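You operate a simulated robot arm through the tools that you are given. There is no shell and no other tool.

You run a simulated robot arm. Do the job below in one go: nothing can be reset, and whatever is moved stays where it is left.

TASK
Fit the green bulb and the white dome to the tester's base and light it.
Fine: twist the dome to its stop, then set the range printed on the bulb.

The check looks at the end state, three seconds after you hand in, the way a careful person would. Anything else that was tipped, shoved, dropped, spilled or broken makes it a failure.

THE ROBOT
A 7-joint arm with a two-finger parallel gripper, fixed in place. Base frame: the origin is on the floor under the middle of its stand, x ahead of it, y to its left, z up; the work surface is at about z = 850. Readings come in mm, rad, newtons and seconds.
With the tool pointing down near the work surface it reaches from about 300 to 700 mm from the base axis. Its first joint turns from -1.152 to 1.152 rad. Payload 1.57 kg.
The tool frame sits at the grasp point between the pads (the TCP): z along the fingers, y along the line on which they close. The tips reach 30 mm beyond it. The gripper opens to 110 mm. The fingers are 24 mm wide and 12 mm thick; the gripper's body (48 by 112 mm) begins 78 mm behind the TCP.
Orientation is told as [roll, pitch, yaw] about the base's x, y, z axes, in that order, counted from this pose: with the fingers straight down and closing along the base's y, the tool's x points along the base's -x, its y along +y and its z along -z.

THE INTERFACE
- The arm moves only by the tool nudge_tool. Its argument "plan" is a list of rows, each an object (a shift or turn left out is 0, a gripper value left out holds the last) with "offset": the shift along the tool's x, y, z in mm, a list of three; "rot": the turn, a rotation vector about the tool's x, y, z in rad, a list of three; "gripper": the gripper command, from -1 (shut) to 1 (fully open), values between in proportion. In form: [{"offset": [tx, ty, tz], "rot": [rx, ry, rz], "gripper": gripper}, ...]. A call has 1 to 20 rows; each row shifts and turns the commanded pose from where the row before left it, along the tool's axes as they then stand. A row lasts 0.2 s, in which the tool goes at most 50 mm and 0.15 rad; a call with a longer step from one row to the next is refused whole, and so is a gripper value outside its range. A pose out of reach is approached as far as the arm can. The call stops where the force on the tool passes 40 N (or 10 N more than at its start, if that is more) or the arm is blocked; 0.2 s more then pass. Each finger travels about 108 mm/s and halts on what it meets, pressing with about 30 N; the grip force reading is that of the motor and also rises with nothing between the fingers. The clock runs only during rows and for 0.2 s after the last one: add rows that do not move to give the fingers time. The reply holds the time, the measured pose of the TCP, the force on the tool along the base axes, the opening and the grip force, in the units named above and with some noise, with the torque about the TCP (base axes, N m) and any sound that the robot's microphone picked up.
- Cameras (640 x 400 px; columns grow to the right, rows downward): "scene" is fixed at [164.3, -387, 1404.9]; the picture's right is [0.71, -0.70, 0.00], its down [-0.40, -0.41, -0.82] and it looks along [0.58, 0.58, -0.57] (base axes); focal length 356 px, centre (320, 200). "wrist" rides on the gripper at [70, 16, -141] in the tool frame; the picture's right is [-0.23, 0.97, 0.00], its down [-0.86, -0.20, -0.48] and it looks along [-0.47, -0.11, 0.88] (tool axes); focal length 222 px, centre (320, 200). There is no depth. A picture from a camera that has moved, and an enlarged one, comes with that camera's place and axes in the base frame and with its lens. The place of the scene camera against the robot may be out by one fixed shift of up to 18 mm in any direction.
- get_image(camera): a new picture of that camera. It takes no simulated time.
- close_up(camera, box): a new picture of the part [left, top, right, bottom] of that camera's present view, enlarged. It takes no simulated time.
- hand_in(): hands the job in; it is judged then, once.

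Nothing tells you positions but the pictures and the camera data. Unless the task says otherwise, let go and move clear before handing in.

The tools are called after "Call:" as name(argument=value, ...) on one line, values as JSON. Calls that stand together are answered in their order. nudge_tool: Moves the arm, as the interface text tells. Its arguments: {"type":"object","properties":{"plan":{"type":"array","items":{"type":"object","properties":{"offset":{"type":"array","items":{"type":"number"}},"rot":{"type":"array","items":{"type":"number"}},"gripper":{"type":"number"}}}}},"required":["plan"]} The other tools are called the same way: get_image (camera) takes a picture; close_up (camera, box) takes an enlarged picture of a part of a camera's view; hand_in () hands the job in.

At the start:

```text
t: 0.0
tcp_pos: [407.4, 125.9, 1147.3]
tool_rot: [0.001, 0.0, 0.0]
wrist_force: [0.4, 0.4, 1.1]
wrist_torque: [-0.01, 0.0, 0.0]
opening: 110.1
grasp_force: 0.1
```

scene: 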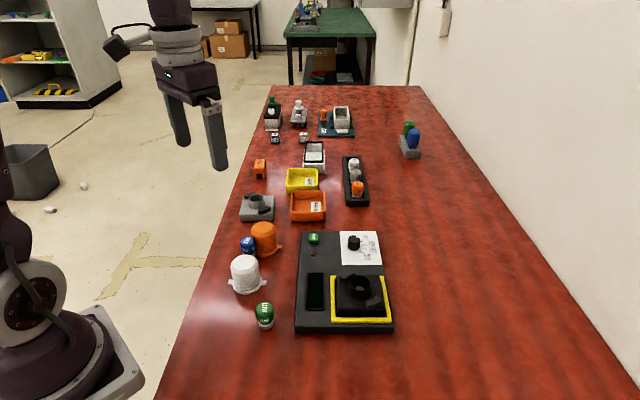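
wrist: 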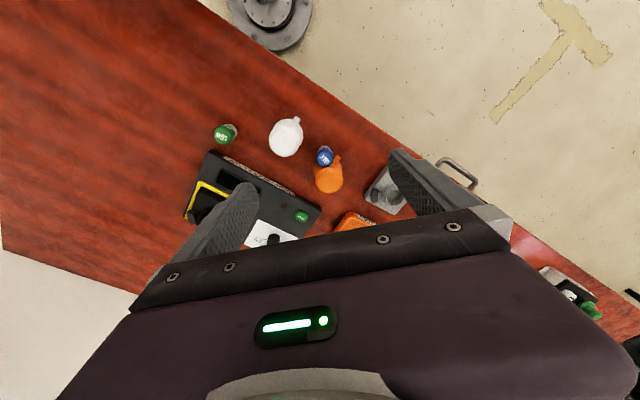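

I see the tester (black box with a yellow-framed socket, a knob on a white card, a green button), a white dome, a green bulb, and other distractors. I'll look closer before moving.

Call:
close_up(camera="scene", box=[220, 210, 420, 345])

Call:
close_up(camera="scene", box=[290, 220, 400, 290])

Call:
close_up(camera="scene", box=[220, 215, 300, 335])

Call:
close_up(camera="scene", box=[230, 85, 430, 225])

Call:
close_up(camera="wrist", box=[180, 100, 350, 250])

```text
2.96 times, centred on (320, 278) of scene
camera zoom: at [164.3, -387.0, 1404.9], right [0.71, -0.7, 0.0], down [-0.4, -0.41, -0.82], along [0.58, 0.58, -0.57], focal length 1054 px, centre (320, -30)
```

zoom: 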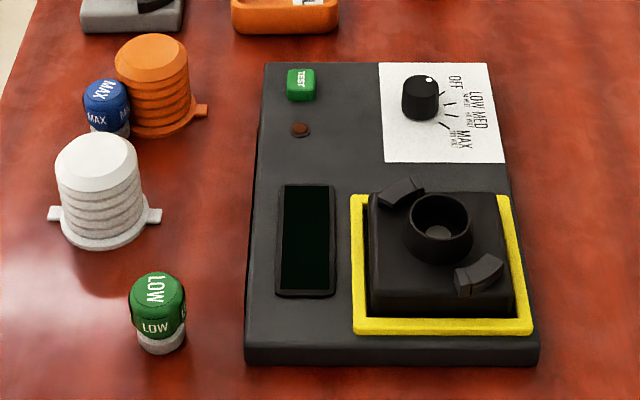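

```text
5.71 times, centred on (345, 255) of scene
camera zoom: at [164.3, -387.0, 1404.9], right [0.71, -0.7, 0.0], down [-0.4, -0.41, -0.82], along [0.58, 0.58, -0.57], focal length 2032 px, centre (177, -114)
```

zoom: 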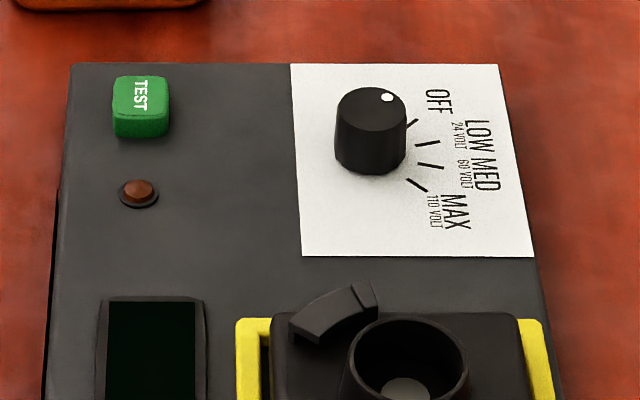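

```text
3.33 times, centred on (260, 275) of scene
camera zoom: at [164.3, -387.0, 1404.9], right [0.71, -0.7, 0.0], down [-0.4, -0.41, -0.82], along [0.58, 0.58, -0.57], focal length 1186 px, centre (520, -50)
```

zoom: 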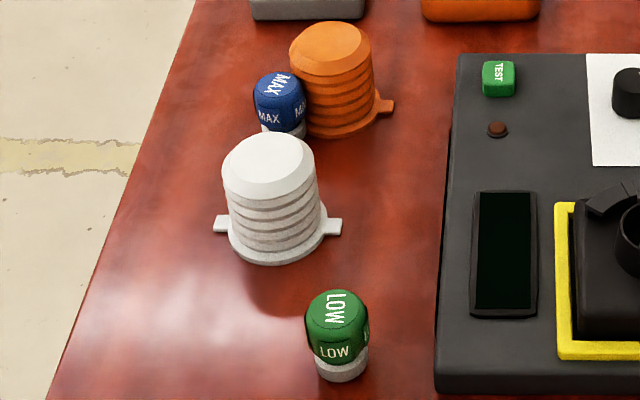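

```text
2.86 times, centred on (330, 155) of scene
camera zoom: at [164.3, -387.0, 1404.9], right [0.71, -0.7, 0.0], down [-0.4, -0.41, -0.82], along [0.58, 0.58, -0.57], focal length 1016 px, centre (291, 329)
```

zoom: 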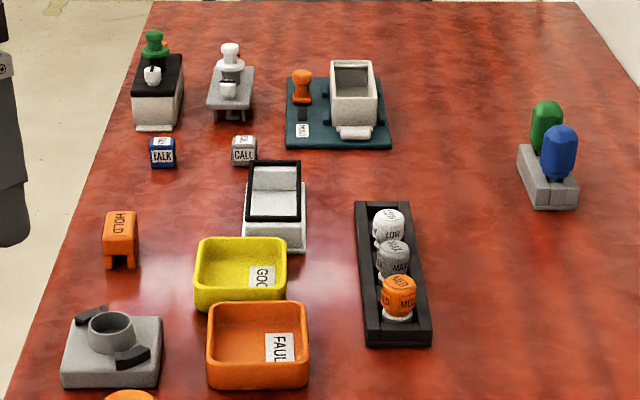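

```text
2.67 times, centred on (265, 175) of wrist
camera zoom: at [338.0, 142.8, 1287.8], right [0.23, 0.97, 0.0], down [0.86, -0.2, 0.48], along [0.47, -0.11, -0.88], focal length 592 px, centre (467, 267)
```

zoom: 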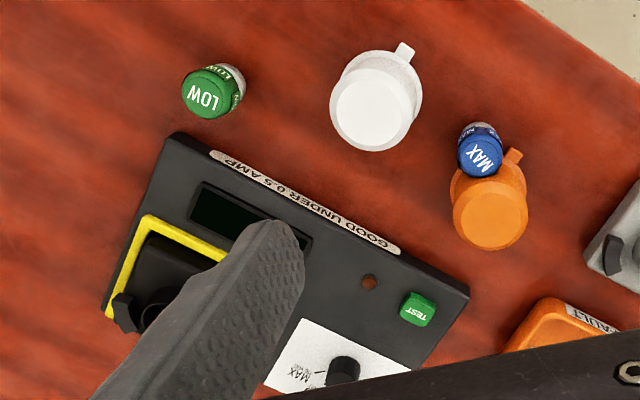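

The tester is turned about 45° to my axes. The green LOW bulb is near (382,-34), the white dome near (413,65) and the socket near (534,-124). I'll move the wrist camera over the tester to measure these better.

Call:
nudge_tool(plan=[{"offset": [9, -46, 0]}, {"offset": [9, -46, 0]}, {"offset": [9, -46, 0]}, {"offset": [0, -46, 0]}, {"offset": [0, 0, 0]}])

Call:
get_image(camera="wrist")

```text
t: 1.2
tcp_pos: [381.2, -56.9, 1147.0]
tool_rot: [0.0, 0.0, 0.0]
wrist_force: [-0.4, 0.4, 0.1]
wrist_torque: [0.03, -0.01, -0.01]
opening: 110.0
grasp_force: 0.0
```

```text
taken
camera wrist: at [311.1, -40.2, 1287.5], right [0.23, 0.97, 0.0], down [0.86, -0.2, 0.48], along [0.47, -0.11, -0.88], focal length 222 px, centre (320, 200)
```

wrist: 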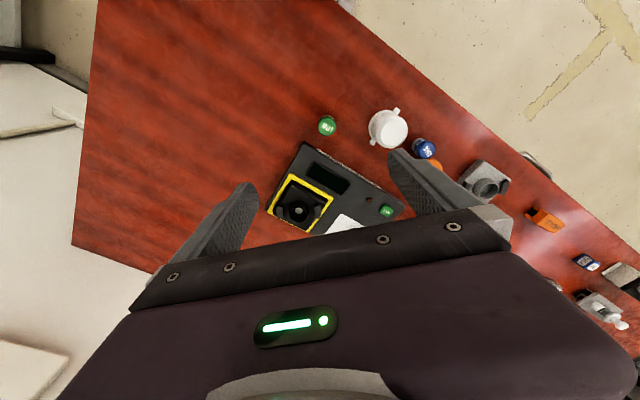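

The wrist view now shows the whole tester, bulb and dome. I'll enlarge this to measure.

Call:
close_up(camera="wrist", box=[250, 95, 420, 240])

Call:
close_up(camera="wrist", box=[260, 160, 350, 240])

Call:
close_up(camera="wrist", box=[310, 95, 430, 175])

```text
2.76 times, centred on (335, 168) of wrist
camera zoom: at [311.1, -40.2, 1287.5], right [0.23, 0.97, 0.0], down [0.86, -0.2, 0.48], along [0.47, -0.11, -0.88], focal length 613 px, centre (279, 290)
```

zoom: 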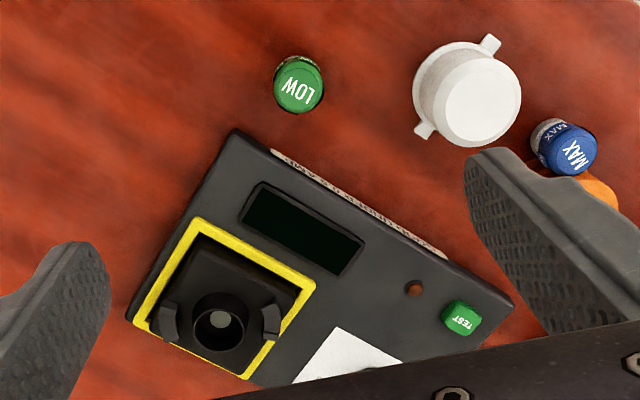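

```text
5.00 times, centred on (305, 200) of wrist
camera zoom: at [311.1, -40.2, 1287.5], right [0.23, 0.97, 0.0], down [0.86, -0.2, 0.48], along [0.47, -0.11, -0.88], focal length 1111 px, centre (395, 200)
```

zoom: 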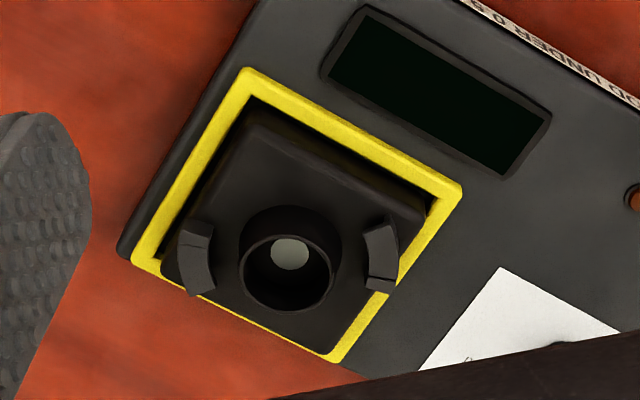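

```text
5.00 times, centred on (370, 135) of wrist
camera zoom: at [311.1, -40.2, 1287.5], right [0.23, 0.97, 0.0], down [0.86, -0.2, 0.48], along [0.47, -0.11, -0.88], focal length 1111 px, centre (70, 525)
```

zoom: 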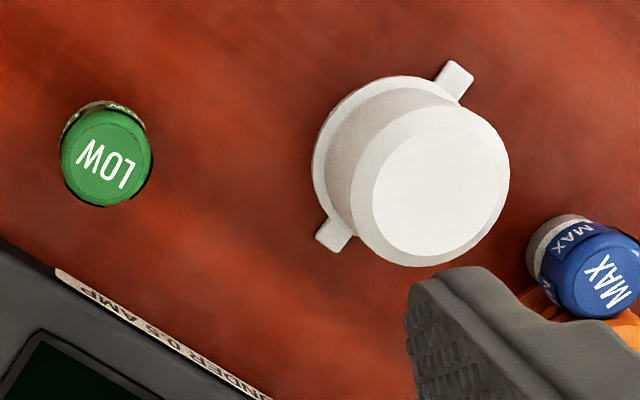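

I now have estimates for the bulb (about 384,-45, top at z≈894), the dome (about 415,61, top at z≈904) and the socket (about 535,-138). Next I'll look closely at the bayonet lugs and the knob from the scene camera.

Call:
close_up(camera="scene", box=[328, 265, 398, 325])

Call:
close_up(camera="scene", box=[335, 228, 390, 268])

Call:
close_up(camera="scene", box=[225, 250, 285, 300])

Call:
close_up(camera="scene", box=[235, 185, 285, 225])

```text
6.67 times, centred on (363, 295) of scene
camera zoom: at [164.2, -387.0, 1404.9], right [0.71, -0.7, 0.0], down [-0.4, -0.41, -0.82], along [0.58, 0.58, -0.57], focal length 2371 px, centre (33, -433)
```

zoom: 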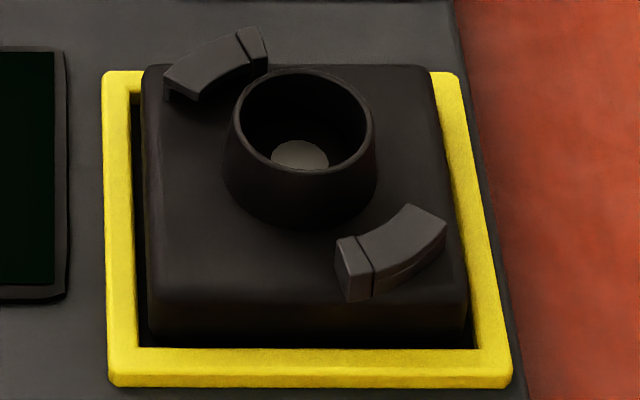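

```text
10.00 times, centred on (362, 248) of scene
camera zoom: at [164.2, -387.0, 1404.9], right [0.71, -0.7, 0.0], down [-0.4, -0.41, -0.82], along [0.58, 0.58, -0.57], focal length 3557 px, centre (-105, -280)
```

zoom: 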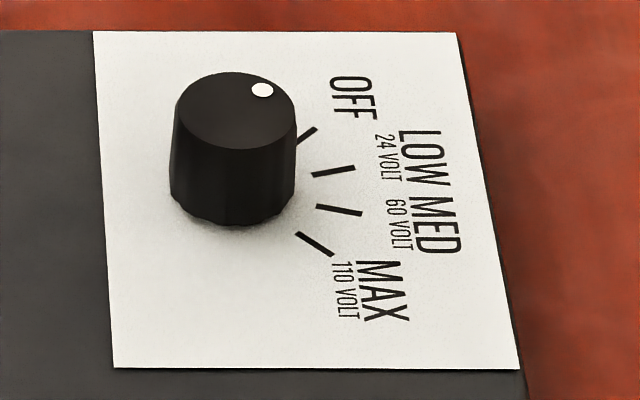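

```text
8.00 times, centred on (255, 275) of scene
camera zoom: at [164.2, -387.0, 1404.9], right [0.71, -0.7, 0.0], down [-0.4, -0.41, -0.82], along [0.58, 0.58, -0.57], focal length 2846 px, centre (840, -400)
```

zoom: 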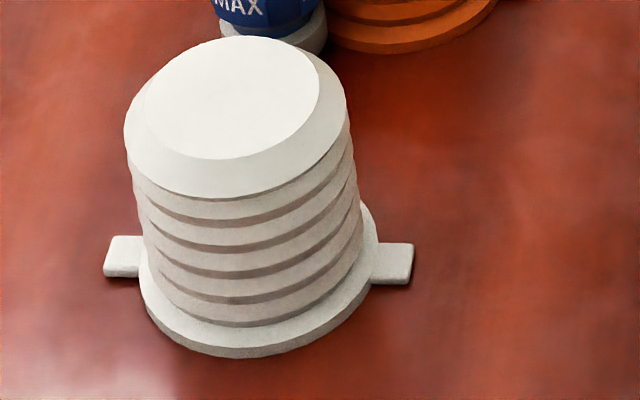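

```text
10.00 times, centred on (260, 205) of scene
camera zoom: at [164.2, -387.0, 1404.9], right [0.71, -0.7, 0.0], down [-0.4, -0.41, -0.82], along [0.58, 0.58, -0.57], focal length 3557 px, centre (920, 150)
```

zoom: 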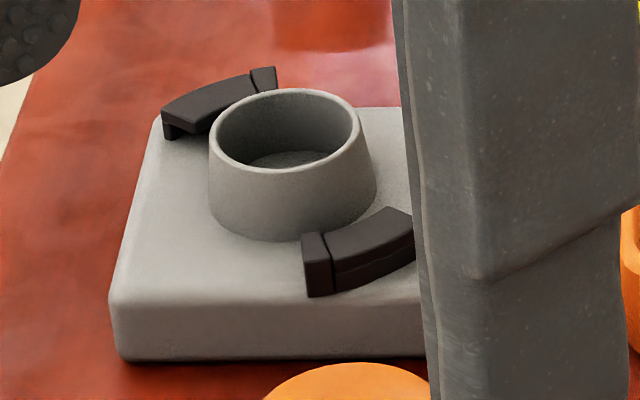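

Each lug has its stop at the clockwise end (seen from above), so the dome goes in with its tabs clear of the lugs and then twists clockwise. The knob runs OFF, LOW, MED, MAX clockwise. I'll now hover over the green bulb, yawed -45° so the fingers close parallel to the tester's edge.

Call:
nudge_tool(plan=[{"offset": [-3, 12, 23], "rot": [0, 0, 0.1309]}, {"offset": [0, 0, 23], "rot": [0, 0, 0.1309]}, {"offset": [0, 0, 23], "rot": [0, 0, 0.1309]}, {"offset": [0, 0, 23], "rot": [0, 0, 0.1309]}, {"offset": [0, 0, 23], "rot": [0, 0, 0.1309]}, {"offset": [0, 0, 22], "rot": [0, 0, 0.1309]}, {"offset": [0, 0, 0]}, {"offset": [0, 0, 0]}])

Call:
get_image(camera="wrist")

Call:
get_image(camera="scene")

```text
t: 3.0
tcp_pos: [383.1, -45.0, 1009.3]
tool_rot: [0.002, 0.0, -0.785]
wrist_force: [-0.6, 0.4, 0.6]
wrist_torque: [0.0, 0.0, 0.01]
opening: 109.8
grasp_force: 0.0
```

```text
taken
camera wrist: at [345.9, 16.3, 1150.7], right [0.85, 0.53, 0.0], down [0.46, -0.75, 0.48], along [0.25, -0.41, -0.88], focal length 222 px, centre (320, 200)
```

wrist: 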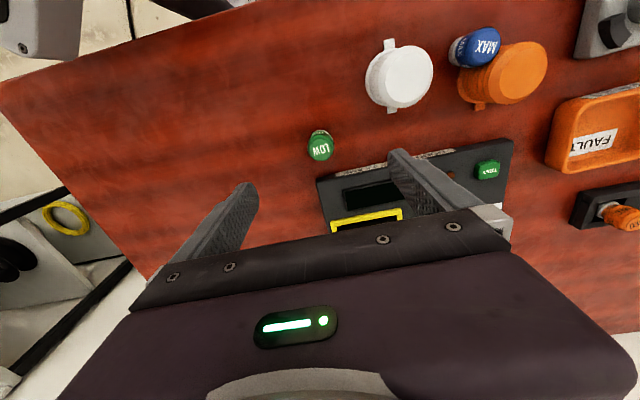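

```text
taken
```

scene: 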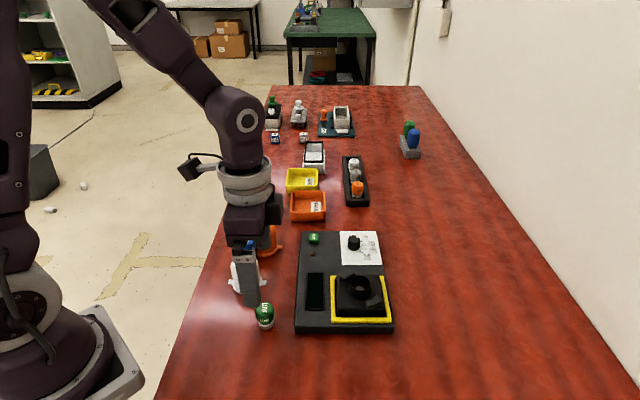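

The yaw convention checks out. I'll zoom in on the bulb, and on the dome from this viewpoint.

Call:
close_up(camera="wrist", box=[288, 120, 352, 170])

Call:
close_up(camera="wrist", box=[350, 30, 446, 120])

```text
8.00 times, centred on (320, 145) of wrist
camera zoom: at [345.9, 16.3, 1150.7], right [0.85, 0.53, 0.0], down [0.46, -0.75, 0.48], along [0.25, -0.41, -0.88], focal length 1777 px, centre (320, 640)
```

zoom: 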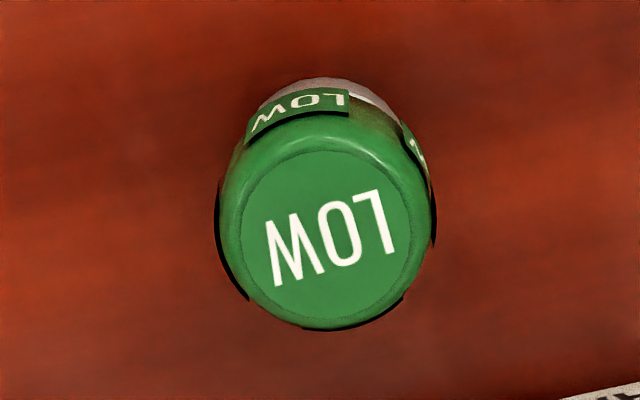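

```text
4.44 times, centred on (398, 75) of wrist
camera zoom: at [345.9, 16.3, 1150.7], right [0.85, 0.53, 0.0], down [0.46, -0.75, 0.48], along [0.25, -0.41, -0.88], focal length 987 px, centre (-27, 756)
```

zoom: 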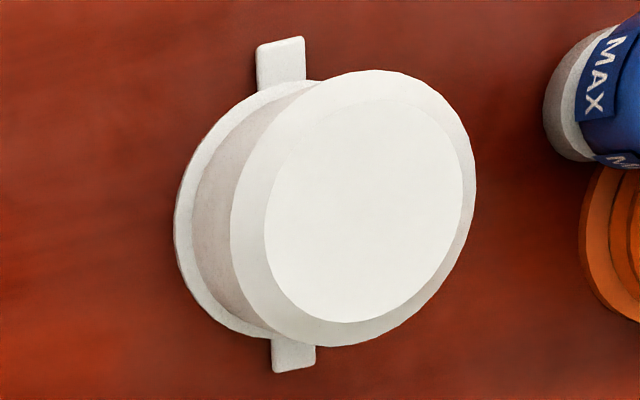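

The bulb is at about (384.8,-45.3) with its top at z≈890 and a diameter of about 33 mm. I'll narrow the gripper to about 60 mm and descend around it in steps.

Call:
nudge_tool(plan=[{"offset": [-1.2, 0.5, 0], "gripper": 0.09}, {"offset": [0, 0, 20]}, {"offset": [0, 0, 20]}, {"offset": [0, 0, 20]}, {"offset": [0, 0, 10]}, {"offset": [0, 0, 0]}, {"offset": [0, 0, 0]}])

Call:
get_image(camera="wrist")

Call:
close_up(camera="scene", box=[215, 230, 305, 340])

```text
t: 4.6
tcp_pos: [385.3, -44.9, 939.6]
tool_rot: [0.0, -0.001, -0.785]
wrist_force: [0.3, -0.8, 0.0]
wrist_torque: [0.03, 0.0, -0.01]
opening: 59.8
grasp_force: 0.1
```

```text
taken
camera wrist: at [346.8, 16.2, 1080.4], right [0.85, 0.53, 0.0], down [0.46, -0.75, 0.48], along [0.25, -0.41, -0.88], focal length 222 px, centre (320, 200)
```

wrist: 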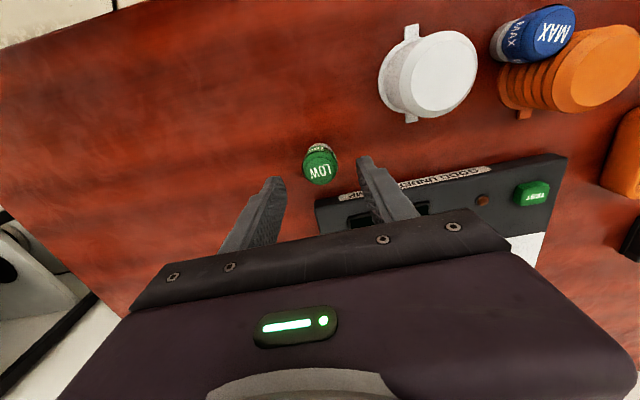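

```text
3.64 times, centred on (260, 285) of scene
camera zoom: at [164.3, -387.0, 1404.9], right [0.71, -0.7, 0.0], down [-0.4, -0.41, -0.82], along [0.58, 0.58, -0.57], focal length 1293 px, centre (538, -109)
```

zoom: 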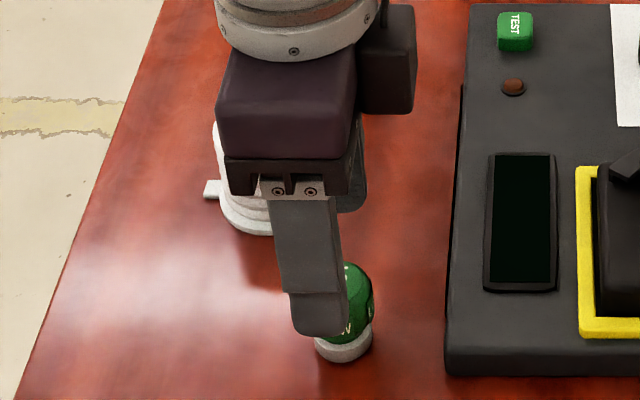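

I'm hovering with the tips about 20 mm above the bulb. I'll check the alignment in a zoomed view.

Call:
close_up(camera="wrist", box=[280, 130, 360, 200])

```text
5.71 times, centred on (320, 165) of wrist
camera zoom: at [346.8, 16.2, 1080.4], right [0.85, 0.53, 0.0], down [0.46, -0.75, 0.48], along [0.25, -0.41, -0.88], focal length 1269 px, centre (320, 400)
```

zoom: 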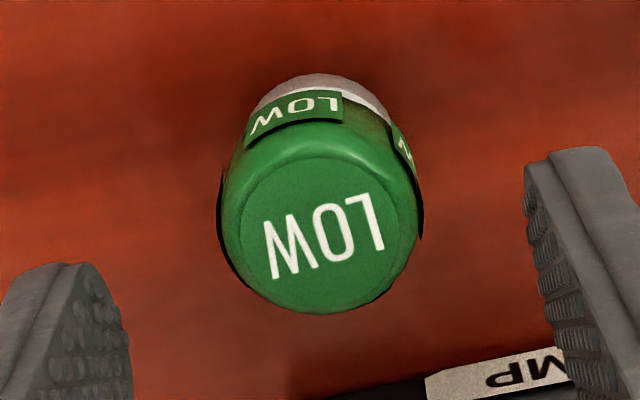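

The bulb is within about 0.5 mm of the tool axis. I'll descend to z≈900 and close on it.

Call:
nudge_tool(plan=[{"offset": [-0.4, -0.3, 13]}, {"offset": [0, 0, 13]}, {"offset": [0, 0, 13]}, {"offset": [0, 0, 0]}, {"gripper": -0.6}, {"gripper": -0.6}, {"gripper": -0.6}, {"gripper": -0.6}])

Call:
close_up(camera="scene", box=[215, 230, 305, 340])

Call:
close_up(camera="wrist", box=[260, 130, 380, 230])

```text
t: 6.4
tcp_pos: [385.0, -46.1, 900.6]
tool_rot: [0.001, 0.0, -0.785]
wrist_force: [0.5, 0.6, -0.4]
wrist_torque: [-0.06, -0.03, 0.04]
opening: 30.1
grasp_force: 30.7
```

```text
3.64 times, centred on (260, 285) of scene
camera zoom: at [164.3, -387.0, 1404.9], right [0.71, -0.7, 0.0], down [-0.4, -0.41, -0.82], along [0.58, 0.58, -0.57], focal length 1293 px, centre (538, -109)
```

zoom: 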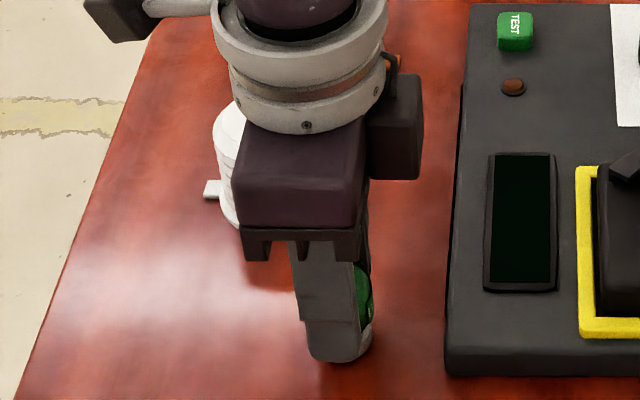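

```text
4.00 times, centred on (320, 180) of wrist
camera zoom: at [347.2, 15.5, 1041.7], right [0.85, 0.53, 0.0], down [0.46, -0.75, 0.48], along [0.25, -0.41, -0.88], focal length 888 px, centre (320, 280)
```

zoom: 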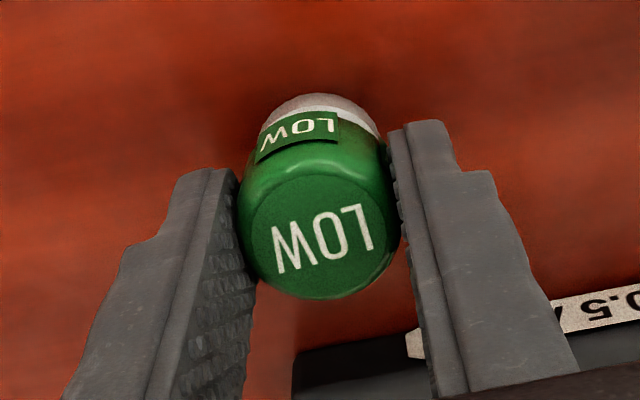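

The bulb is gripped (opening 30 mm). I'll lift it and carry it past the socket to a spot where the wrist camera can see the socket around the held bulb.

Call:
nudge_tool(plan=[{"offset": [0, 0, -20]}, {"offset": [0, 0, -30]}, {"offset": [0, 0, -40]}, {"offset": [-30, 5.7, -10]}, {"offset": [-37, 7.1, 0]}, {"offset": [-37, 7.1, 0]}, {"offset": [-37, 7.1, 0]}, {"offset": [-37, 7.1, 0]}, {"offset": [-37, 7.1, 0]}, {"offset": [0, 0, 0]}, {"offset": [0, 0, 0]}])

Call:
get_image(camera="wrist")

Call:
get_image(camera="scene")

```text
t: 8.8
tcp_pos: [566.2, -169.1, 1000.5]
tool_rot: [0.0, -0.001, -0.785]
wrist_force: [0.3, 0.5, 0.5]
wrist_torque: [0.01, 0.02, 0.0]
opening: 21.9
grasp_force: 0.1
```

```text
taken
camera wrist: at [528.2, -106.9, 1141.6], right [0.85, 0.53, 0.0], down [0.46, -0.75, 0.48], along [0.25, -0.41, -0.88], focal length 222 px, centre (320, 200)
```

wrist: 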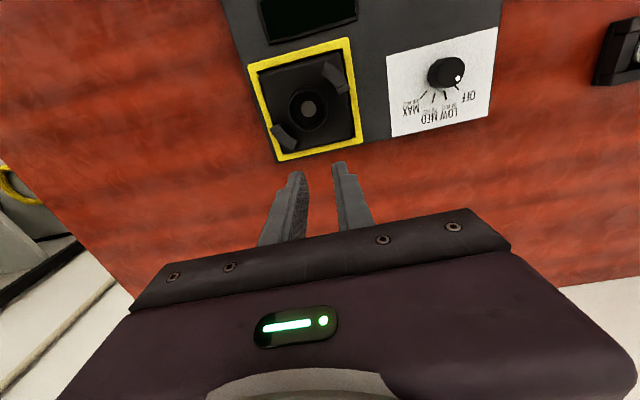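

```text
taken
```

scene: 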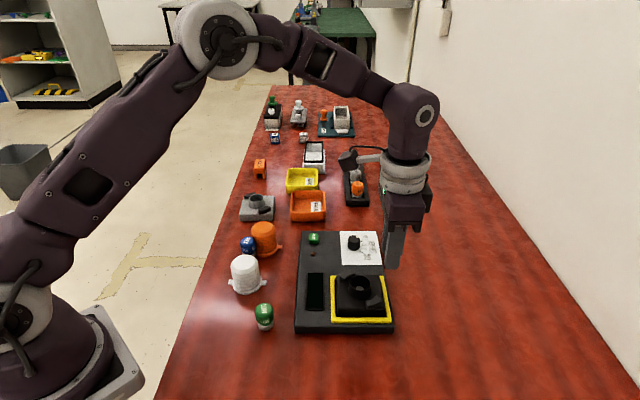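

The bulb slipped out of the fingers during the lift and still looks upright in its original place. I'll regrip it lower. From here I have a clear view of the socket and knob, so I'll measure those first.

Call:
close_up(camera="wrist", box=[240, 30, 370, 165])

Call:
close_up(camera="wrist", box=[380, 20, 500, 140])

Call:
close_up(camera="scene", box=[220, 250, 305, 340])

Call:
close_up(camera="wrist", box=[270, 65, 345, 145])

```text
2.96 times, centred on (305, 98) of wrist
camera zoom: at [528.2, -106.9, 1141.6], right [0.85, 0.53, 0.0], down [0.46, -0.75, 0.48], along [0.25, -0.41, -0.88], focal length 658 px, centre (364, 504)
```

zoom: 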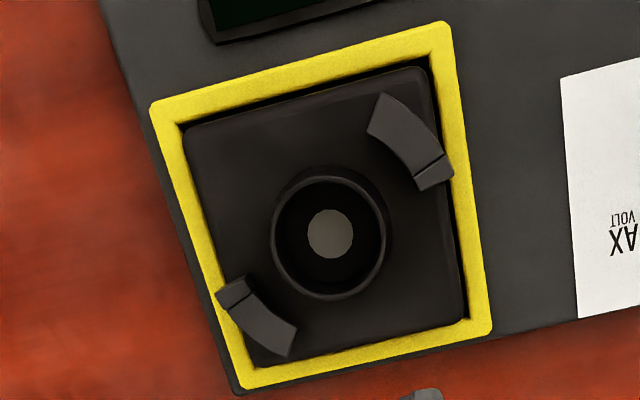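

```text
3.33 times, centred on (440, 80) of wrist
camera zoom: at [528.2, -106.9, 1141.6], right [0.85, 0.53, 0.0], down [0.46, -0.75, 0.48], along [0.25, -0.41, -0.88], focal length 740 px, centre (-80, 600)
```

zoom: 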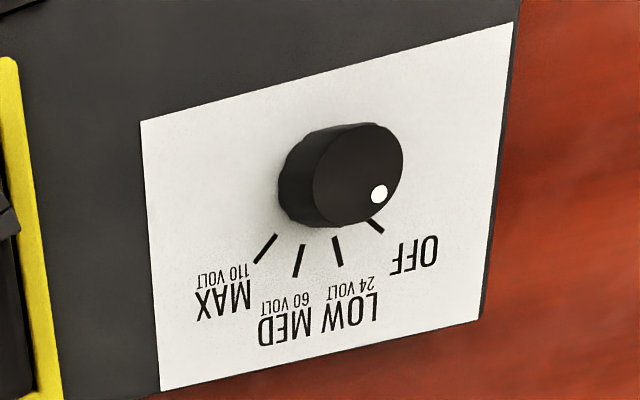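

```text
4.44 times, centred on (262, 295) of scene
camera zoom: at [164.3, -387.0, 1404.9], right [0.71, -0.7, 0.0], down [-0.4, -0.41, -0.82], along [0.58, 0.58, -0.57], focal length 1581 px, centre (576, -222)
```

zoom: 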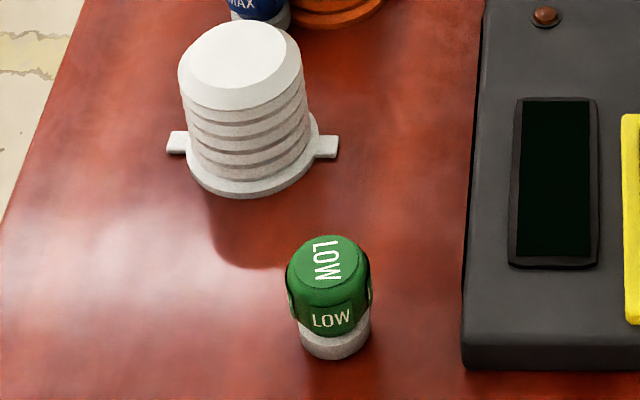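

```text
5.00 times, centred on (308, 105) of wrist
camera zoom: at [528.2, -106.9, 1141.6], right [0.85, 0.53, 0.0], down [0.46, -0.75, 0.48], along [0.25, -0.41, -0.88], focal length 1111 px, centre (382, 675)
```

zoom: 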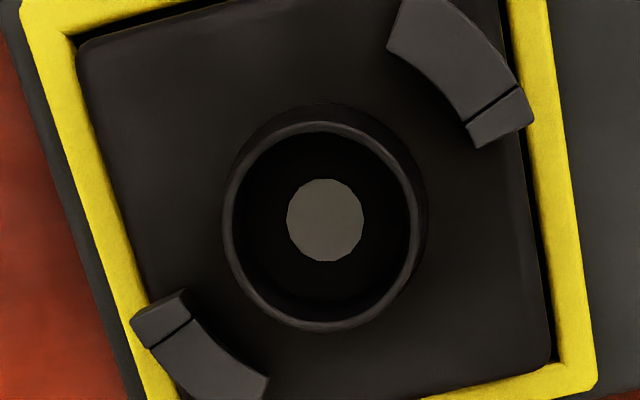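

The bulb is still upright. The socket is at about (532,-136) with its rim at z≈911. I'll look at the bulb's profile to choose a better grip height.

Call:
close_up(camera="scene", box=[250, 298, 280, 332])

Call:
close_up(camera="scene", box=[348, 170, 370, 200])

```text
11.76 times, centred on (265, 315) of scene
camera zoom: at [164.3, -387.0, 1404.9], right [0.71, -0.7, 0.0], down [-0.4, -0.41, -0.82], along [0.58, 0.58, -0.57], focal length 4185 px, centre (967, -1153)
```

zoom: 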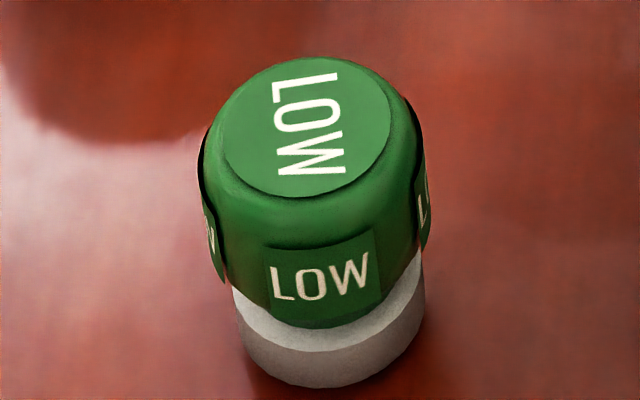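

```text
13.33 times, centred on (359, 185) of scene
camera zoom: at [164.3, -387.0, 1404.9], right [0.71, -0.7, 0.0], down [-0.4, -0.41, -0.82], along [0.58, 0.58, -0.57], focal length 4743 px, centre (-200, 400)
```

zoom: 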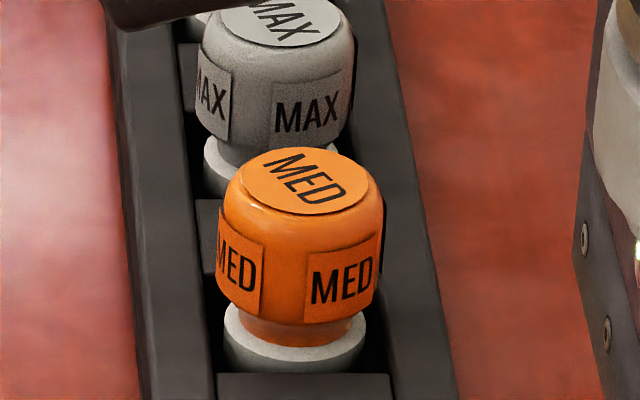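

The bulb body bulges at mid-height, so my first grip was too high. I'll go back, recheck its position and grip lower.

Call:
nudge_tool(plan=[{"offset": [36, -6.8, 0], "gripper": 0.09}, {"offset": [36, -6.8, 0]}, {"offset": [36, -6.8, 0]}, {"offset": [36, -6.8, 0]}, {"offset": [36, -6.8, 0]}, {"offset": [36, -6.8, 0]}, {"offset": [0, 0, 30]}, {"offset": [0, 0, 30]}, {"offset": [0, 0, 0]}, {"offset": [0, 0, 0]}])

Call:
close_up(camera="wrist", box=[280, 130, 360, 200])

```text
t: 11.0
tcp_pos: [381.6, -44.1, 941.2]
tool_rot: [0.001, 0.001, -0.786]
wrist_force: [0.1, -0.2, -0.7]
wrist_torque: [-0.02, -0.03, -0.04]
opening: 60.1
grasp_force: 0.2
```

```text
5.71 times, centred on (320, 165) of wrist
camera zoom: at [344.8, 16.3, 1082.3], right [0.85, 0.53, 0.0], down [0.46, -0.75, 0.48], along [0.25, -0.41, -0.88], focal length 1269 px, centre (320, 400)
```

zoom: 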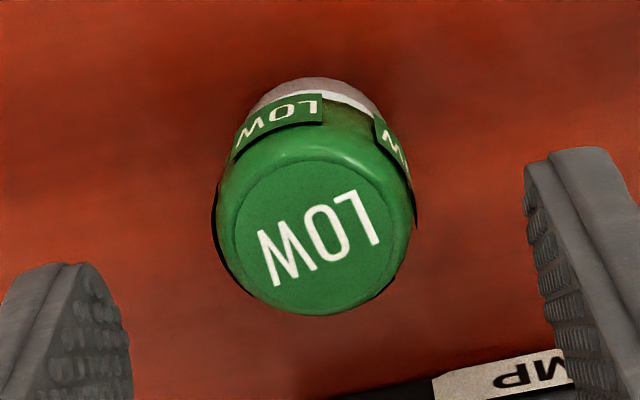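

The bulb shifted only about 2 mm. I'll correct for that, descend to z≈892 and grip.

Call:
nudge_tool(plan=[{"offset": [-1.5, -1.4, 12]}, {"offset": [0, 0, 13]}, {"offset": [0, 0, 13]}, {"offset": [0, 0, 11.5]}, {"offset": [0, 0, 0]}, {"gripper": -1}, {"gripper": -1}, {"gripper": -1}, {"gripper": -1}, {"gripper": -1}])

Call:
close_up(camera="wrist", box=[260, 130, 380, 230])

```text
t: 13.2
tcp_pos: [383.7, -48.5, 893.2]
tool_rot: [-0.002, 0.001, -0.785]
wrist_force: [0.4, 0.1, 0.6]
wrist_torque: [0.0, -0.02, -0.02]
opening: 29.9
grasp_force: 30.0
```

```text
4.00 times, centred on (320, 180) of wrist
camera zoom: at [346.1, 13.1, 1033.5], right [0.85, 0.53, 0.0], down [0.46, -0.75, 0.48], along [0.25, -0.41, -0.88], focal length 888 px, centre (320, 280)
```

zoom: 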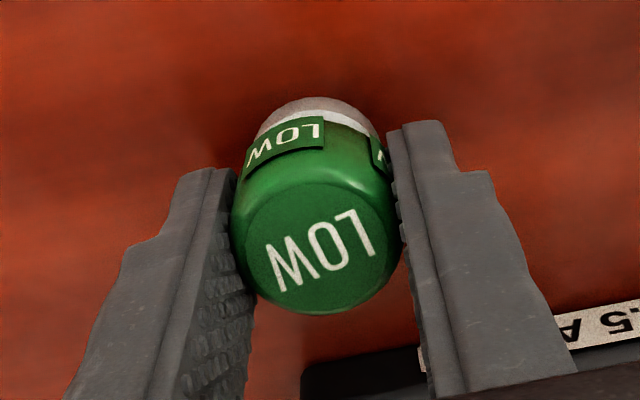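

The opening is again about 30 mm. I'll lift gently by a few millimetres and check that it holds.

Call:
nudge_tool(plan=[{"offset": [0, 0, -2]}, {"offset": [0, 0, -3]}, {"offset": [0, 0, -5]}, {"offset": [0, 0, -5]}, {"offset": [0, 0, 0]}])

Call:
close_up(camera="wrist", box=[260, 130, 380, 230])

Call:
close_up(camera="scene", box=[215, 230, 305, 340])

```text
t: 14.4
tcp_pos: [384.6, -48.8, 907.3]
tool_rot: [-0.001, -0.001, -0.786]
wrist_force: [-0.6, 0.6, 0.5]
wrist_torque: [-0.02, 0.0, -0.01]
opening: 29.5
grasp_force: 29.9
```

```text
4.00 times, centred on (320, 180) of wrist
camera zoom: at [346.6, 12.5, 1047.9], right [0.85, 0.53, 0.0], down [0.46, -0.75, 0.48], along [0.25, -0.41, -0.88], focal length 888 px, centre (320, 280)
```

zoom: 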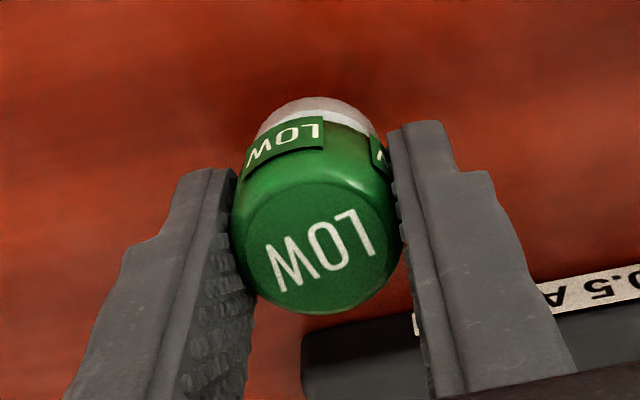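

```text
3.64 times, centred on (260, 285) of scene
camera zoom: at [164.3, -387.0, 1404.9], right [0.71, -0.7, 0.0], down [-0.4, -0.41, -0.82], along [0.58, 0.58, -0.57], focal length 1293 px, centre (538, -109)
```

zoom: 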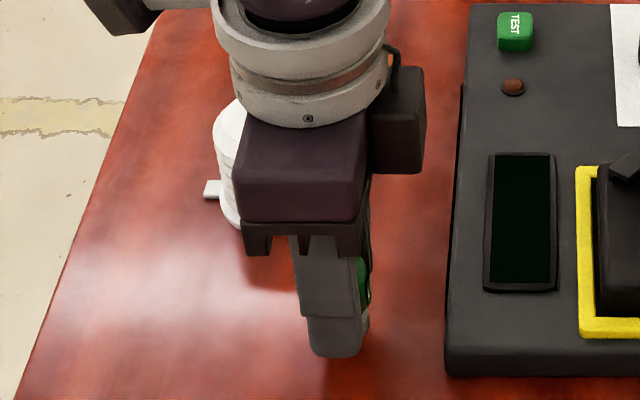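

The bulb is now lifting with the gripper. I'll raise it gently and carry it over the socket at moderate speed.

Call:
nudge_tool(plan=[{"offset": [0, 0, -8]}, {"offset": [0, 0, -14]}, {"offset": [0, 0, -16]}, {"offset": [0, 0, -16]}, {"offset": [0, 0, -16]}, {"offset": [-8, 2, -10]}, {"offset": [-18, 4.6, 0]}, {"offset": [-20, 5.1, 0]}, {"offset": [-20, 5.1, 0]}, {"offset": [-20, 5.1, 0]}, {"offset": [-20, 5.1, 0]}, {"offset": [-20, 5.1, 0]}, {"offset": [-20, 5.1, 0]}, {"offset": [-14, 3.6, 0]}, {"offset": [-6, 2, 0]}, {"offset": [0, 0, 0]}, {"offset": [0, 0, 0]}])

Call:
get_image(camera="wrist")

Call:
close_up(camera="scene", box=[240, 210, 420, 340])

```text
t: 18.0
tcp_pos: [532.2, -135.4, 987.5]
tool_rot: [0.0, 0.001, -0.786]
wrist_force: [-0.3, -0.2, -0.4]
wrist_torque: [-0.01, 0.0, -0.01]
opening: 29.7
grasp_force: 29.9
```

```text
taken
camera wrist: at [494.2, -73.9, 1128.0], right [0.85, 0.53, 0.0], down [0.46, -0.75, 0.48], along [0.25, -0.41, -0.88], focal length 222 px, centre (320, 200)
```

wrist: 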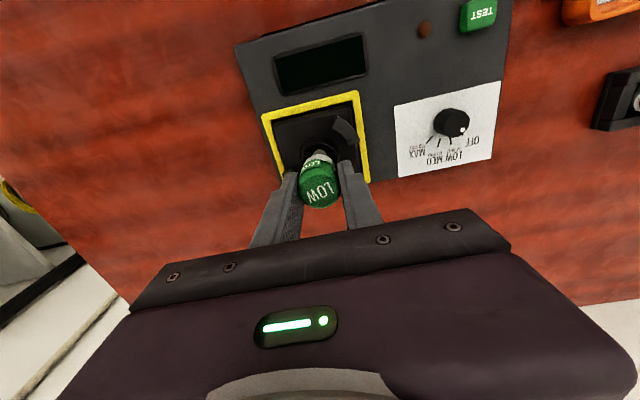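

```text
3.08 times, centred on (330, 275) of scene
camera zoom: at [164.3, -387.0, 1404.9], right [0.71, -0.7, 0.0], down [-0.4, -0.41, -0.82], along [0.58, 0.58, -0.57], focal length 1094 px, centre (289, -31)
```

zoom: 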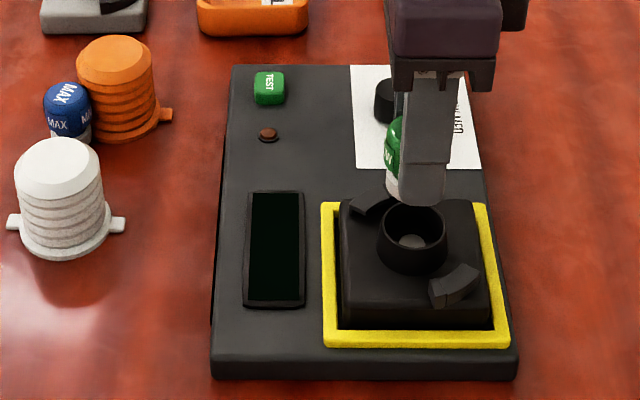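

The bulb is held above the socket. I'll zoom in with the wrist camera to check the alignment.

Call:
close_up(camera="wrist", box=[255, 85, 385, 215])

Call:
close_up(camera="scene", box=[335, 220, 400, 325])

```text
3.08 times, centred on (320, 150) of wrist
camera zoom: at [494.2, -73.9, 1128.0], right [0.85, 0.53, 0.0], down [0.46, -0.75, 0.48], along [0.25, -0.41, -0.88], focal length 684 px, centre (320, 354)
```

zoom: 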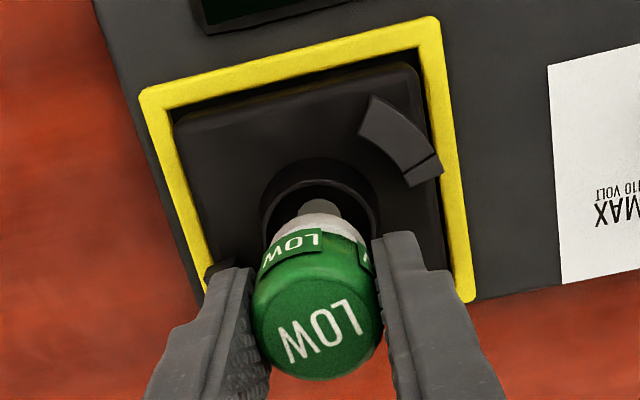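

```text
3.81 times, centred on (368, 272) of scene
camera zoom: at [164.3, -387.0, 1404.9], right [0.71, -0.7, 0.0], down [-0.4, -0.41, -0.82], along [0.58, 0.58, -0.57], focal length 1355 px, centre (139, -76)
```

zoom: 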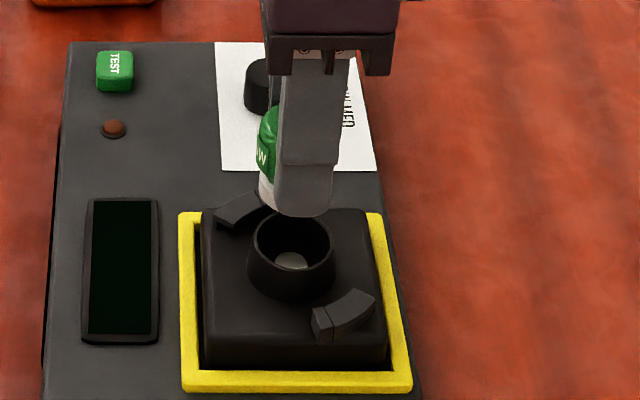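

Laterally it looks centred. I'll zoom further on the rim to check the other direction.

Call:
close_up(camera="wrist", box=[295, 110, 345, 160])

```text
8.00 times, centred on (320, 135) of wrist
camera zoom: at [494.2, -73.9, 1128.0], right [0.85, 0.53, 0.0], down [0.46, -0.75, 0.48], along [0.25, -0.41, -0.88], focal length 1777 px, centre (320, 720)
```

zoom: 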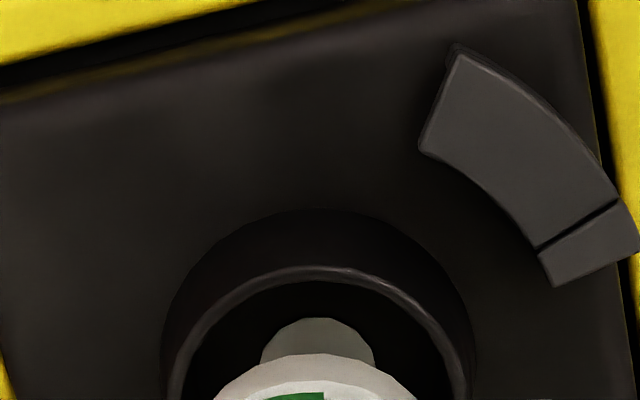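

The alignment is within about 1 mm. I'll shift 1 mm and start lowering, checking just above the rim.

Call:
nudge_tool(plan=[{"offset": [-1, 0, 8]}, {"offset": [0, 0, 10]}, {"offset": [0, 0, 8]}, {"offset": [0, 0, 4]}, {"offset": [0, 0, 0]}, {"offset": [0, 0, 0]}])

Call:
close_up(camera="wrist", box=[270, 110, 370, 210])

Call:
close_up(camera="scene", box=[335, 240, 400, 325])

```text
t: 19.4
tcp_pos: [532.5, -136.6, 955.7]
tool_rot: [0.0, 0.001, -0.785]
wrist_force: [0.4, 0.7, -1.0]
wrist_torque: [-0.01, -0.03, -0.02]
opening: 29.8
grasp_force: 29.5
```

```text
4.00 times, centred on (320, 160) of wrist
camera zoom: at [494.7, -74.9, 1097.1], right [0.85, 0.53, 0.0], down [0.46, -0.75, 0.48], along [0.25, -0.41, -0.88], focal length 888 px, centre (320, 360)
```

zoom: 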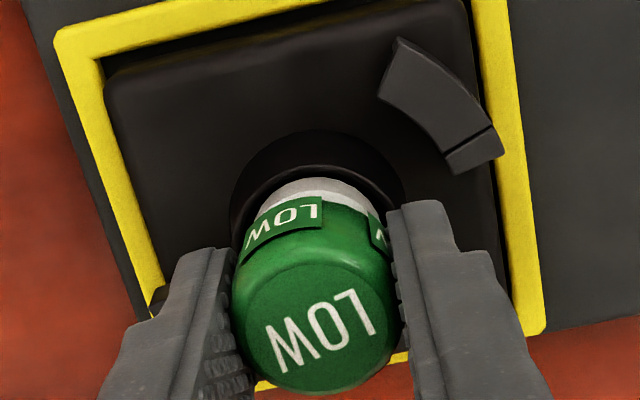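

```text
4.71 times, centred on (368, 282) of scene
camera zoom: at [164.3, -387.0, 1404.9], right [0.71, -0.7, 0.0], down [-0.4, -0.41, -0.82], along [0.58, 0.58, -0.57], focal length 1674 px, centre (96, -188)
```

zoom: 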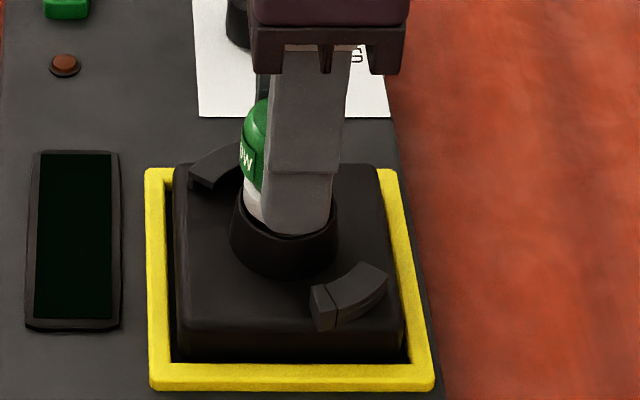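

Before inserting I'll check the alignment again from the scene camera at higher zoom.

Call:
close_up(camera="scene", box=[345, 255, 385, 300])

Call:
close_up(camera="wrist", box=[290, 120, 350, 180])

```text
8.89 times, centred on (365, 278) of scene
camera zoom: at [164.3, -387.0, 1404.9], right [0.71, -0.7, 0.0], down [-0.4, -0.41, -0.82], along [0.58, 0.58, -0.57], focal length 3162 px, centre (-80, -489)
```

zoom: 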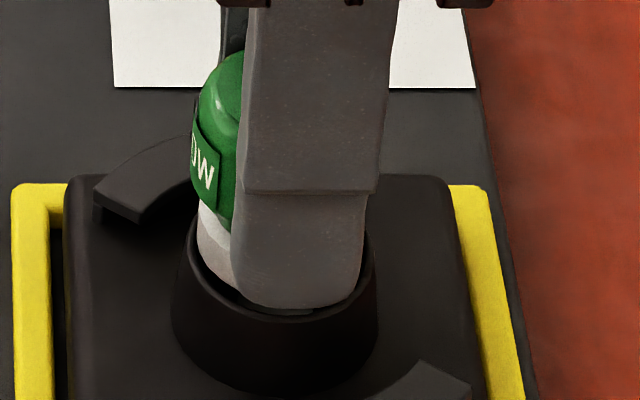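

```text
6.67 times, centred on (320, 150) of wrist
camera zoom: at [494.7, -74.9, 1097.1], right [0.85, 0.53, 0.0], down [0.46, -0.75, 0.48], along [0.25, -0.41, -0.88], focal length 1481 px, centre (320, 533)
```

zoom: 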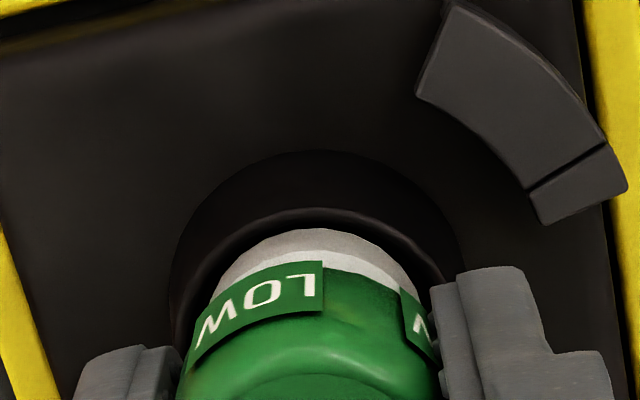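

The bulb sits about 2.5 mm toward the display side of the socket centre. I'll shift it and recheck.

Call:
nudge_tool(plan=[{"offset": [-2.5, 0, 0]}, {"offset": [0, 0, 0]}, {"offset": [0, 0, 0]}])

Call:
close_up(camera="scene", box=[345, 255, 385, 300])

Call:
close_up(camera="wrist", box=[290, 120, 350, 180])

```text
t: 20.2
tcp_pos: [534.0, -136.9, 956.5]
tool_rot: [0.001, -0.001, -0.785]
wrist_force: [-0.3, 0.1, -0.1]
wrist_torque: [0.0, 0.0, 0.01]
opening: 29.6
grasp_force: 29.7
```

```text
8.89 times, centred on (365, 278) of scene
camera zoom: at [164.3, -387.0, 1404.9], right [0.71, -0.7, 0.0], down [-0.4, -0.41, -0.82], along [0.58, 0.58, -0.57], focal length 3162 px, centre (-80, -489)
```

zoom: 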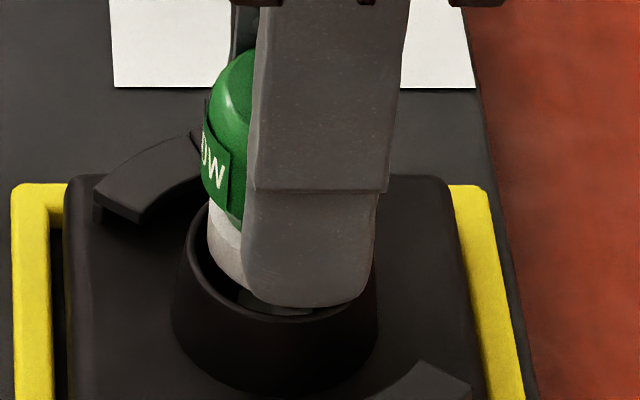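

```text
6.67 times, centred on (320, 150) of wrist
camera zoom: at [496.2, -76.3, 1097.3], right [0.85, 0.53, 0.0], down [0.46, -0.75, 0.48], along [0.25, -0.41, -0.88], focal length 1481 px, centre (320, 533)
```

zoom: 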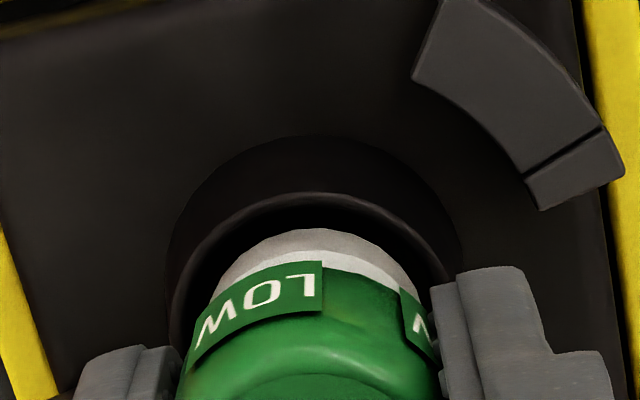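

The gap now looks even. I'll lower slowly with small steps while watching the force.

Call:
nudge_tool(plan=[{"offset": [-0.5, 0, 2]}, {"offset": [0, 0, 2]}, {"offset": [0, 0, 2]}, {"offset": [0, 0, 2]}, {"offset": [0, 0, 2]}, {"offset": [0, 0, 0]}])

Call:
close_up(camera="scene", box=[345, 255, 385, 300])

Call:
close_up(camera="wrist", box=[290, 120, 350, 180])

```text
t: 21.6
tcp_pos: [535.2, -138.9, 946.5]
tool_rot: [-0.001, 0.001, -0.786]
wrist_force: [0.4, 0.2, -0.5]
wrist_torque: [-0.03, 0.03, 0.03]
opening: 29.6
grasp_force: 29.9
```

```text
8.89 times, centred on (365, 278) of scene
camera zoom: at [164.3, -387.0, 1404.9], right [0.71, -0.7, 0.0], down [-0.4, -0.41, -0.82], along [0.58, 0.58, -0.57], focal length 3162 px, centre (-80, -489)
```

zoom: 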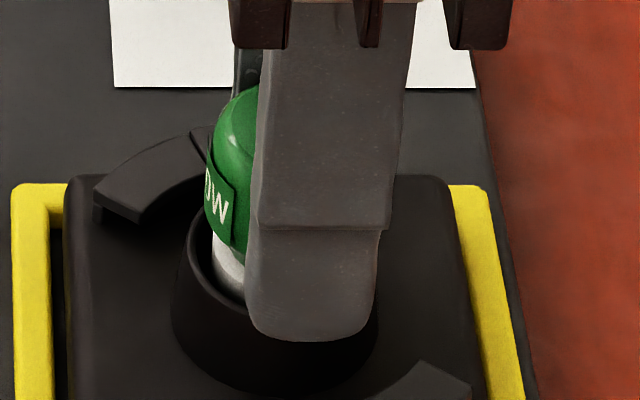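

```text
6.67 times, centred on (320, 150) of wrist
camera zoom: at [497.2, -77.1, 1087.3], right [0.85, 0.53, 0.0], down [0.46, -0.75, 0.48], along [0.25, -0.41, -0.88], focal length 1481 px, centre (320, 533)
```

zoom: 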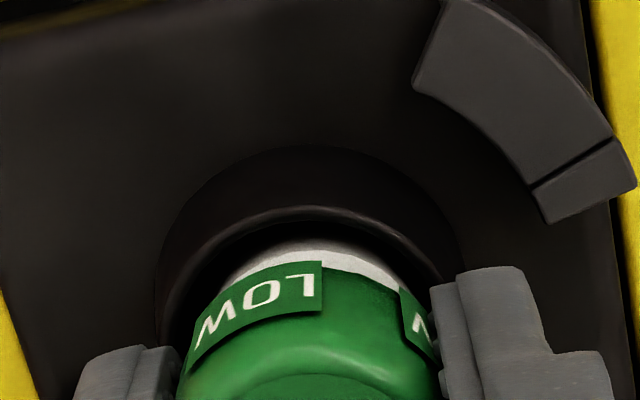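

The base of the bulb is in the socket with no contact yet. I'll continue down in 1 mm steps until it touches.

Call:
nudge_tool(plan=[{"offset": [0, 0, 1]}, {"offset": [0, 0, 1]}, {"offset": [0, 0, 1]}, {"offset": [0, 0, 1]}, {"offset": [0, 0, 0]}])

Call:
close_up(camera="scene", box=[345, 255, 385, 300])

```text
t: 22.6
tcp_pos: [535.9, -138.7, 946.1]
tool_rot: [-0.002, -0.002, -0.786]
wrist_force: [-2.7, 2.2, 8.5]
wrist_torque: [0.02, 0.25, -0.01]
opening: 29.7
grasp_force: 29.5
stopped in row 4: the force on the tool passed its limit at 45 N (the readings are from after the stop); the commanded pose is now the measured one
```

```text
8.89 times, centred on (365, 278) of scene
camera zoom: at [164.0, -386.9, 1405.0], right [0.71, -0.7, 0.0], down [-0.4, -0.41, -0.82], along [0.58, 0.58, -0.57], focal length 3162 px, centre (-80, -489)
```

zoom: 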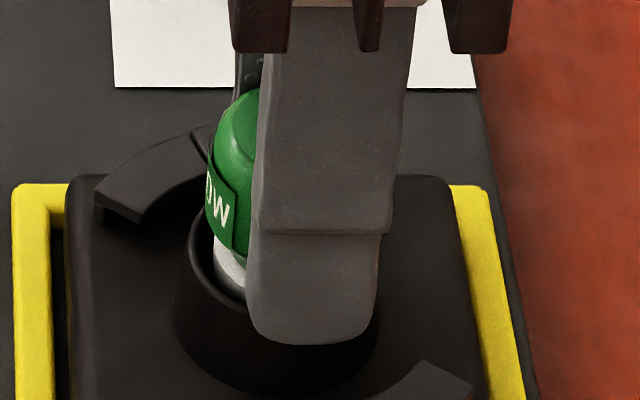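

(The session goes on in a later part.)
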